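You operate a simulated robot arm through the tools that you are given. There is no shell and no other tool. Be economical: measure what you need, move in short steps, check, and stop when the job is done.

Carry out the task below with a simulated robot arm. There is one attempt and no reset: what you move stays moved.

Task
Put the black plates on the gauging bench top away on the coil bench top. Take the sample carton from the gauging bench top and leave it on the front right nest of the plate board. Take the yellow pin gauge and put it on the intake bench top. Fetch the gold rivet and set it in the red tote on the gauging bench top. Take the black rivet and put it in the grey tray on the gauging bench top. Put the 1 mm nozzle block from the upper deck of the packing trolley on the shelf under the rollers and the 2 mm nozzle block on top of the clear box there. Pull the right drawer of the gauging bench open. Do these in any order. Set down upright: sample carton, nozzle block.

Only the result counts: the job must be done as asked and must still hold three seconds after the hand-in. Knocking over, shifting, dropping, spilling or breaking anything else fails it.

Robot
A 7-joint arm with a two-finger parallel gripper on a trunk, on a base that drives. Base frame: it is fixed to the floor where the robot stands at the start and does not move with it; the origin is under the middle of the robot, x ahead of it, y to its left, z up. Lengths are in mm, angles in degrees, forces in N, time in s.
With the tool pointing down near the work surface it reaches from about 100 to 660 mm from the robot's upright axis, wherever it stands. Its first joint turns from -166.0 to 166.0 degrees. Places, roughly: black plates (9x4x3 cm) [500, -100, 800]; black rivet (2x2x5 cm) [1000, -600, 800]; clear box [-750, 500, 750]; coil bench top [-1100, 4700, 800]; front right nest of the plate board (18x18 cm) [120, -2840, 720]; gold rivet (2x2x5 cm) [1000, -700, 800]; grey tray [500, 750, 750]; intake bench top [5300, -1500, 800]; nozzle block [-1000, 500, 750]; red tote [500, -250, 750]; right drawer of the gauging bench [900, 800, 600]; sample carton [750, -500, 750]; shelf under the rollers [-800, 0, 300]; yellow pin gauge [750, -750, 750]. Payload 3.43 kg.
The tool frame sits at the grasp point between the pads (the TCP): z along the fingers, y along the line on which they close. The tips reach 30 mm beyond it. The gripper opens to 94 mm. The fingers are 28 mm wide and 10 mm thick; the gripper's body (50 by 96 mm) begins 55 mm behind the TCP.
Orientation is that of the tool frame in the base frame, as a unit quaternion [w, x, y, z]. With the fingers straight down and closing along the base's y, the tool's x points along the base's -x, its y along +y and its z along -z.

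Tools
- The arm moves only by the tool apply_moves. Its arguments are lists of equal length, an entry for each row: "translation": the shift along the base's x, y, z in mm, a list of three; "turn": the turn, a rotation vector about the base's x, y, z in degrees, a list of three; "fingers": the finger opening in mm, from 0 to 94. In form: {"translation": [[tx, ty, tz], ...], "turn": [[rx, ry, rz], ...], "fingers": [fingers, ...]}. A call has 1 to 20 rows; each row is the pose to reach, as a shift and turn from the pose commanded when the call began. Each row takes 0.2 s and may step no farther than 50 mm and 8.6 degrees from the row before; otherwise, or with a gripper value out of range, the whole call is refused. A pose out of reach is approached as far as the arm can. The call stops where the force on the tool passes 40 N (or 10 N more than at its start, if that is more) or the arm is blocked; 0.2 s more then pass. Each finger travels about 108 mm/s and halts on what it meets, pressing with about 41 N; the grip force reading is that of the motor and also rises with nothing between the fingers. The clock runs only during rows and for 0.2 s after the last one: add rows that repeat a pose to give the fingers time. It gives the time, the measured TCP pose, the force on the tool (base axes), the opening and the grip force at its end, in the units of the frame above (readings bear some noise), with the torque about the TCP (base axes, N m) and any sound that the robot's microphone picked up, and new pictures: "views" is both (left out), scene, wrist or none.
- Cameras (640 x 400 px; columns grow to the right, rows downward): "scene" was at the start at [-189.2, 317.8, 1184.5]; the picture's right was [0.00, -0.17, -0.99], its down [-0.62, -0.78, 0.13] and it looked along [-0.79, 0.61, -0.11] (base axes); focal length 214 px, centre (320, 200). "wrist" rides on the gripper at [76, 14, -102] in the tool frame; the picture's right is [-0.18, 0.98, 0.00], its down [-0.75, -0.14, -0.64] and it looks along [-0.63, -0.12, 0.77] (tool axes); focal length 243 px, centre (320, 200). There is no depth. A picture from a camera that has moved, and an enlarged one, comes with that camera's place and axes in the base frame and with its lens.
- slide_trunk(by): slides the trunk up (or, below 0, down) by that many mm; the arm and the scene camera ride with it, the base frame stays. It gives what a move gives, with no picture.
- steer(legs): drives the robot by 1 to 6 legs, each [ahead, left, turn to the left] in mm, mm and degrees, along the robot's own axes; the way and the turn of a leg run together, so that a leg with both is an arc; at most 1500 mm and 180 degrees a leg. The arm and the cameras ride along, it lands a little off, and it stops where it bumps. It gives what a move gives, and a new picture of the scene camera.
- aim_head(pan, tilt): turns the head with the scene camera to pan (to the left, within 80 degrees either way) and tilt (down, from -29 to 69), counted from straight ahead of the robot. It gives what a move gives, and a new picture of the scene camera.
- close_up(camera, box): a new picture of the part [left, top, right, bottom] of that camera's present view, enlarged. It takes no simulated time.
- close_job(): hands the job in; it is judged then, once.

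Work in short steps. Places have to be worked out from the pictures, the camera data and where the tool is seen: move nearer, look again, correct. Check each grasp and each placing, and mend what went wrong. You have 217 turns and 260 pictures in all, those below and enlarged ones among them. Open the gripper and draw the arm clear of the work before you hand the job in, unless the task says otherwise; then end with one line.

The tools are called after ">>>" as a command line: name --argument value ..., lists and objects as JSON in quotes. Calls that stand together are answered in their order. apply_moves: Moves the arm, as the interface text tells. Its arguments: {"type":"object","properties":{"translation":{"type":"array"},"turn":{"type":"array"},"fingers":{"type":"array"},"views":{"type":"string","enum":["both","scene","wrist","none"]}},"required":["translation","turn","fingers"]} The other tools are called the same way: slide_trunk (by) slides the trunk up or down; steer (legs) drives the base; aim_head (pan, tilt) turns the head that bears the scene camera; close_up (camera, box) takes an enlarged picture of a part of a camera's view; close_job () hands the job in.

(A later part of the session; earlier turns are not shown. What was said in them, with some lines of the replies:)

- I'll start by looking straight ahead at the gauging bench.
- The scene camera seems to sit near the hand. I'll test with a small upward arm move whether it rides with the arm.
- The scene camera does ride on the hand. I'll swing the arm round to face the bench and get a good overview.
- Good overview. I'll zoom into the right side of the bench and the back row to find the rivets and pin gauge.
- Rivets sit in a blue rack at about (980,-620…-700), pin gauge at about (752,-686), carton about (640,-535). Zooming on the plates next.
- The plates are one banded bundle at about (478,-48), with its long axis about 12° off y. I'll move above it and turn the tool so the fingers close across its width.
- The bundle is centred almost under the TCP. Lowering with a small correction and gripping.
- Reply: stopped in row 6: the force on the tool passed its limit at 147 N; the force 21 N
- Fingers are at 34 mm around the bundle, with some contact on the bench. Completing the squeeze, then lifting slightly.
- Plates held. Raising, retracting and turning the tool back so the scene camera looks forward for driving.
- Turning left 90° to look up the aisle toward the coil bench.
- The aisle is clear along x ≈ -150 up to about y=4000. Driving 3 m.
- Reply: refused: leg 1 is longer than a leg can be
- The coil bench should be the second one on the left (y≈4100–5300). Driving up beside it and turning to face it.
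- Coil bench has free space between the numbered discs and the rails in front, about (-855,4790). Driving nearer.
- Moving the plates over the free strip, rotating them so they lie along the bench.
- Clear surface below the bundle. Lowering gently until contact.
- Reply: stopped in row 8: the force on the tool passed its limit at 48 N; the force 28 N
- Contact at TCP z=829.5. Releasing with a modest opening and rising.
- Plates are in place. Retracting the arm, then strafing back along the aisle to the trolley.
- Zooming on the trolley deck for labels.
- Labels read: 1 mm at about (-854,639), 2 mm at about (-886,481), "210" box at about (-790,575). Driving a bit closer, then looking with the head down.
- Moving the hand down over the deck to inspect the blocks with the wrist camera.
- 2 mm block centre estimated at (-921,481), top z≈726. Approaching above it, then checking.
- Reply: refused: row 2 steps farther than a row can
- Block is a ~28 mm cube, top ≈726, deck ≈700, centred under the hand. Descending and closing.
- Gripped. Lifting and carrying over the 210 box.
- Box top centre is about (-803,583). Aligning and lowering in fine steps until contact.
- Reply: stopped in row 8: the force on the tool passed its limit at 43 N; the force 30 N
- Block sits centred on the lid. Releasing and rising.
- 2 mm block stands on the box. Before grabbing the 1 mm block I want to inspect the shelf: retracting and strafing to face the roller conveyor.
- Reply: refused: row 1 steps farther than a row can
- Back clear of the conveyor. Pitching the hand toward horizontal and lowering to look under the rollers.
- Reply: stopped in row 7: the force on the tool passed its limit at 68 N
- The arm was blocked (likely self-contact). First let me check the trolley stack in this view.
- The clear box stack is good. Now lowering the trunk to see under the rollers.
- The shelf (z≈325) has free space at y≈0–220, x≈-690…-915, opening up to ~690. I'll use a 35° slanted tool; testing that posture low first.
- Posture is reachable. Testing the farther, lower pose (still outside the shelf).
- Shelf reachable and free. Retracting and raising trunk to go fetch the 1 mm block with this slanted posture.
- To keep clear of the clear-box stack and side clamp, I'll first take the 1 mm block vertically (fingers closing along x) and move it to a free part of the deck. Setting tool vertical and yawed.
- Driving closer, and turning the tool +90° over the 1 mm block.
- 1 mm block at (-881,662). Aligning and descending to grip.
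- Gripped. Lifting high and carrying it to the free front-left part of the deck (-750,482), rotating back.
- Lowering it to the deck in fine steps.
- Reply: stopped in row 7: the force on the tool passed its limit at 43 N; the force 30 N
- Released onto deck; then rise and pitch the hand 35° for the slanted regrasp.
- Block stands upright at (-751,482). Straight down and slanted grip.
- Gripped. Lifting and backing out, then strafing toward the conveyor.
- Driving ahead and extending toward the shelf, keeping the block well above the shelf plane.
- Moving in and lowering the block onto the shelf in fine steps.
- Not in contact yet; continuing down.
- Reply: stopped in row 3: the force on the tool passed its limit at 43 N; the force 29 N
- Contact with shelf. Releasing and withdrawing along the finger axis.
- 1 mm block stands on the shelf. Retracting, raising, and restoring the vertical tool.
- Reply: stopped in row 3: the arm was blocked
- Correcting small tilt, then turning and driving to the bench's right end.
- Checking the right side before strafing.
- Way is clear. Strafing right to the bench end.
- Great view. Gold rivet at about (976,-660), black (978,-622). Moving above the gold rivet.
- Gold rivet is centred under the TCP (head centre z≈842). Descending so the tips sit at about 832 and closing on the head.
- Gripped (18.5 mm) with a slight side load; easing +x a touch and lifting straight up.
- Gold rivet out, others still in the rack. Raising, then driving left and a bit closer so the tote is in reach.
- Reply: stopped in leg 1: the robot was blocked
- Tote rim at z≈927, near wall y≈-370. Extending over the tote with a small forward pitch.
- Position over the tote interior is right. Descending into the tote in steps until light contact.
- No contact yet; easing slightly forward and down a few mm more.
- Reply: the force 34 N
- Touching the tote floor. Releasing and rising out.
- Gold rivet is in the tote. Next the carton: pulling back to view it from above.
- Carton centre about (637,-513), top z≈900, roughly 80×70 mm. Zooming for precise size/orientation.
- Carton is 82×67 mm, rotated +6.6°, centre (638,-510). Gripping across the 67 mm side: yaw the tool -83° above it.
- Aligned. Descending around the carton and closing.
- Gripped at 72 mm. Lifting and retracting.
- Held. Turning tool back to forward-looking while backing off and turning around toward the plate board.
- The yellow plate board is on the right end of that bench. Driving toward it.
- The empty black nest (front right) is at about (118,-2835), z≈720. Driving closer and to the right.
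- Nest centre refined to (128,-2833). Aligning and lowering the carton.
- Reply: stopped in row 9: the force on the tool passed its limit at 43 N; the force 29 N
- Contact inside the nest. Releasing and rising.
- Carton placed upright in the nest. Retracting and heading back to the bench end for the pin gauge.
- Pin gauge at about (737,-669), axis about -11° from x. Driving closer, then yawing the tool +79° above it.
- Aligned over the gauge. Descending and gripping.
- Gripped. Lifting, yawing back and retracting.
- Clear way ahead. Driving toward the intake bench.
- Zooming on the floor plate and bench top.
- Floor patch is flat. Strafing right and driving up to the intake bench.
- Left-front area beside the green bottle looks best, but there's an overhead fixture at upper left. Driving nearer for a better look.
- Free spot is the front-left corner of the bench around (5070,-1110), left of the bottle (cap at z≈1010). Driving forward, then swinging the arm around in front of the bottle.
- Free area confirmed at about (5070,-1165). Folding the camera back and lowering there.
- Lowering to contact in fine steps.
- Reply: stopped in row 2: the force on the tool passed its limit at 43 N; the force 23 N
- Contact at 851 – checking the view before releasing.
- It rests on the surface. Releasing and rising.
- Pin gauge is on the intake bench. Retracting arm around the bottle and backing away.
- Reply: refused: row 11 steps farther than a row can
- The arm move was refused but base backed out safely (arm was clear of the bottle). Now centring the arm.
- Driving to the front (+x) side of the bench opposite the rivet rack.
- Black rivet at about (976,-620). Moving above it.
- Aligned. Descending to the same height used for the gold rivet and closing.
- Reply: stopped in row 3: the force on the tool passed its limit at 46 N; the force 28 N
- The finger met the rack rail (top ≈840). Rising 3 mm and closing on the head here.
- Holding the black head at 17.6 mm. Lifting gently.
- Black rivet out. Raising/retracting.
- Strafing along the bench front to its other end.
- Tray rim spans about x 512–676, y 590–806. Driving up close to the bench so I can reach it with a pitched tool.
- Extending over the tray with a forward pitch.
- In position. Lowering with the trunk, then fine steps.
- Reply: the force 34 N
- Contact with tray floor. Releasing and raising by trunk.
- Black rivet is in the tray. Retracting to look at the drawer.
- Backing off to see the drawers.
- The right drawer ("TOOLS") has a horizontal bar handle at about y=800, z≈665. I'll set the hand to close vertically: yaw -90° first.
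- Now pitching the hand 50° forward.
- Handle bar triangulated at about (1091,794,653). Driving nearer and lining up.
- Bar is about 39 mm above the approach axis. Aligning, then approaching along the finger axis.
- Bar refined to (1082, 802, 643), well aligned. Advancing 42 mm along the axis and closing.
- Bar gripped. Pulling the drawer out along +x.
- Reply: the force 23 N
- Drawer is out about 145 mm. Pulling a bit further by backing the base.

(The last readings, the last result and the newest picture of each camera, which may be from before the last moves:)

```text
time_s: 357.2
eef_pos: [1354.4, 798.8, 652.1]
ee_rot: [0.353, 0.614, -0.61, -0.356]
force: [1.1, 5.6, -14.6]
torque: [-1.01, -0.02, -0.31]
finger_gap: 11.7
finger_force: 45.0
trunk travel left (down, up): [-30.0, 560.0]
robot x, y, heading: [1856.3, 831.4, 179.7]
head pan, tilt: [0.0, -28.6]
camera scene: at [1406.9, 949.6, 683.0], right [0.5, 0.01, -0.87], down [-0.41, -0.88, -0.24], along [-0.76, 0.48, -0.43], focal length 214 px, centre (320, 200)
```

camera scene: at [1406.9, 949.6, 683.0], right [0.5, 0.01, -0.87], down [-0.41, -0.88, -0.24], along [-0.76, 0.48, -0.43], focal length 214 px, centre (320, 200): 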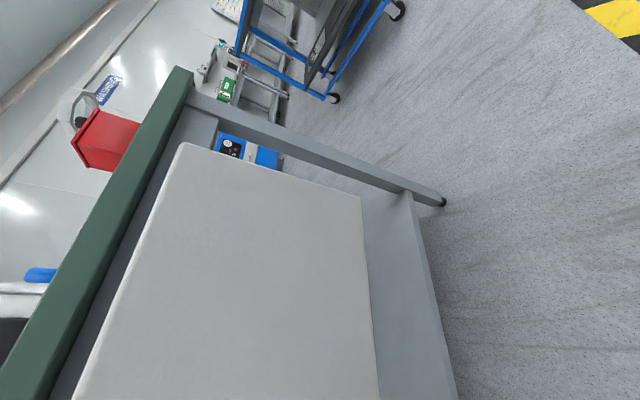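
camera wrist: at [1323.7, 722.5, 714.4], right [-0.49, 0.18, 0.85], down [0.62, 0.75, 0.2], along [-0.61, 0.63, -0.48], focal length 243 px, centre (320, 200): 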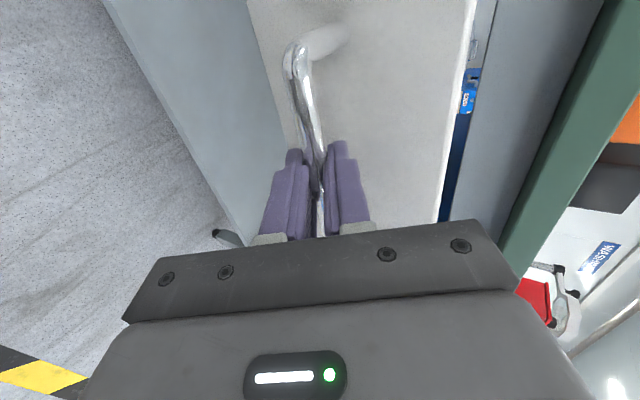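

Drawer about 260 mm out. Releasing and backing off along the approach axis.

>>> apply_moves --translation '[[0, 0, 0], [0, 0, 0], [5, 0, 3], [20, 0, 11], [40, 0, 23], [65, 0, 37]]' --turn '[[0, 0, 0], [0, 0, 0], [0, 0, 0], [0, 0, 0], [0, 0, 0], [0, 0, 0]]' --fingers '[20, 32, 36, 36, 36, 36]' --views "wrist"

```text
time_s: 358.6
eef_pos: [1420.4, 797.7, 689.8]
ee_rot: [0.353, 0.614, -0.61, -0.356]
force: [-0.2, 0.2, 0.5]
torque: [0.05, 0.01, 0.02]
finger_gap: 36.2
finger_force: 0.0
trunk travel left (down, up): [-30.0, 560.0]
robot x, y, heading: [1863.2, 832.5, 179.6]
head pan, tilt: [0.0, -28.6]
camera wrist: at [1502.2, 720.9, 752.5], right [-0.49, 0.18, 0.85], down [0.62, 0.75, 0.2], along [-0.61, 0.63, -0.48], focal length 243 px, centre (320, 200)
```

wrist: 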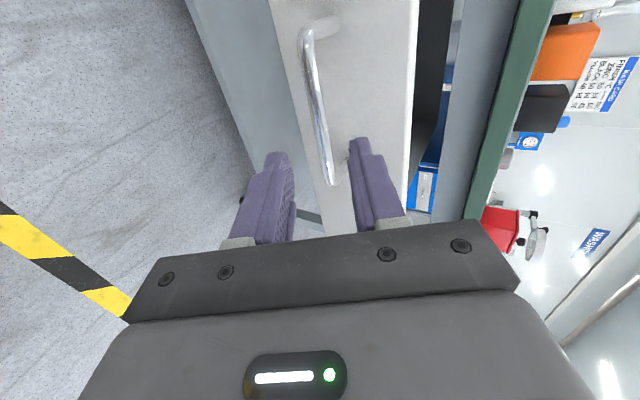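

Released cleanly. Backing the base off and raising to verify the drawer and bench.

>>> steer --legs '[[-400, 0, 0]]'

>>> slide_trunk --by 350

>>> apply_moves --translation '[[0, 0, 10], [0, 0, 20], [0, 0, 30], [0, 0, 40], [0, 0, 50], [0, 0, 60], [0, 0, 70], [0, 0, 80]]' --turn '[[0, -7.5, 0], [0, -15, 0], [0, -22.5, 0], [0, -30, 0], [0, -37.5, 0], [0, -45, 0], [0, -52.5, 0], [0, -60, 0]]' --fingers '[60, 60, 60, 60, 60, 60, 60, 60]' --views "none"

>>> apply_moves --translation '[[0, 0, 0], [0, 0, 0], [0, 0, 0], [0, 0, 0], [0, 0, 0], [0, 0, 0], [0, 0, 0], [0, 0, 0], [0, 0, 0], [0, 0, 0], [0, 0, 0]]' --turn '[[0, 0, 8], [0, 0, 16], [0, 0, 24], [0, 0, 32], [0, 0, 40], [0, 0, 48], [0, 0, 56], [0, 0, 64], [0, 0, 72], [0, 0, 80], [0, 0, 88]]' --fingers '[60, 60, 60, 60, 60, 60, 60, 60, 60, 60, 60]' --views "scene"

```text
time_s: 361.1
eef_pos: [1828.4, 797.4, 688.8]
ee_rot: [0.351, 0.612, -0.612, -0.357]
force: [-1.0, -0.2, 0.8]
torque: [-0.02, 0.01, 0.01]
finger_gap: 36.1
finger_force: 0.0
trunk travel left (down, up): [-30.0, 560.0]
robot x, y, heading: [2267.5, 830.7, 179.5]
head pan, tilt: [0.0, -28.6]
camera scene: at [1882.5, 947.8, 721.0], right [0.5, 0.0, -0.87], down [-0.42, -0.87, -0.24], along [-0.76, 0.49, -0.43], focal length 214 px, centre (320, 200)
```

scene: 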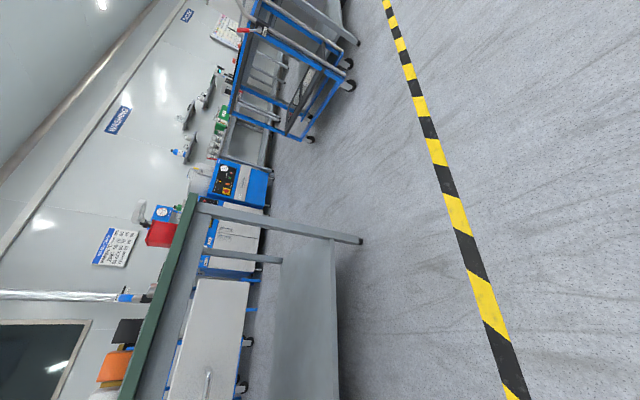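

```text
time_s: 364.6
eef_pos: [1828.8, 797.0, 1038.8]
ee_rot: [0.351, 0.613, -0.611, -0.357]
force: [0.5, -0.1, -0.8]
torque: [-0.01, -0.01, -0.02]
finger_gap: 36.2
finger_force: 0.1
trunk travel left (down, up): [-380.0, 210.0]
robot x, y, heading: [2269.9, 829.8, 179.3]
head pan, tilt: [0.0, -28.6]
```

```text
time_s: 366.4
eef_pos: [1828.2, 797.6, 1120.3]
ee_rot: [-0.001, 0.708, -0.706, -0.003]
force: [0.2, 0.1, 0.3]
torque: [-0.06, -0.03, 0.0]
finger_gap: 59.9
finger_force: 0.2
trunk travel left (down, up): [-380.0, 210.0]
robot x, y, heading: [2266.2, 827.2, 179.3]
head pan, tilt: [0.0, -28.6]
```

```text
time_s: 368.8
eef_pos: [1829.1, 796.4, 1120.9]
ee_rot: [0.0, 1.0, -0.015, -0.004]
force: [0.0, 0.0, 0.1]
torque: [0.0, -0.01, 0.02]
finger_gap: 60.0
finger_force: 0.0
trunk travel left (down, up): [-380.0, 210.0]
robot x, y, heading: [2268.0, 827.5, 179.2]
head pan, tilt: [0.0, -28.6]
camera scene: at [1677.6, 802.4, 1183.1], right [0.03, 1.0, 0.0], down [0.87, -0.03, -0.49], along [-0.49, 0.01, -0.87], focal length 214 px, centre (320, 200)
```

scene: 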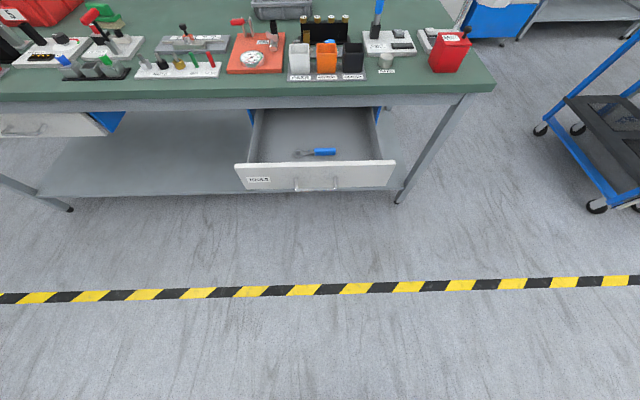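

Everything is in place: the drawer stands open, the gripper is open and the arm is clear. Handing in.

>>> close_job

```text
The job is handed in.
```

I finished every item and handed the job in. I checked each placement and the open drawer in camera views, but I did not go back for a final look at the far benches.
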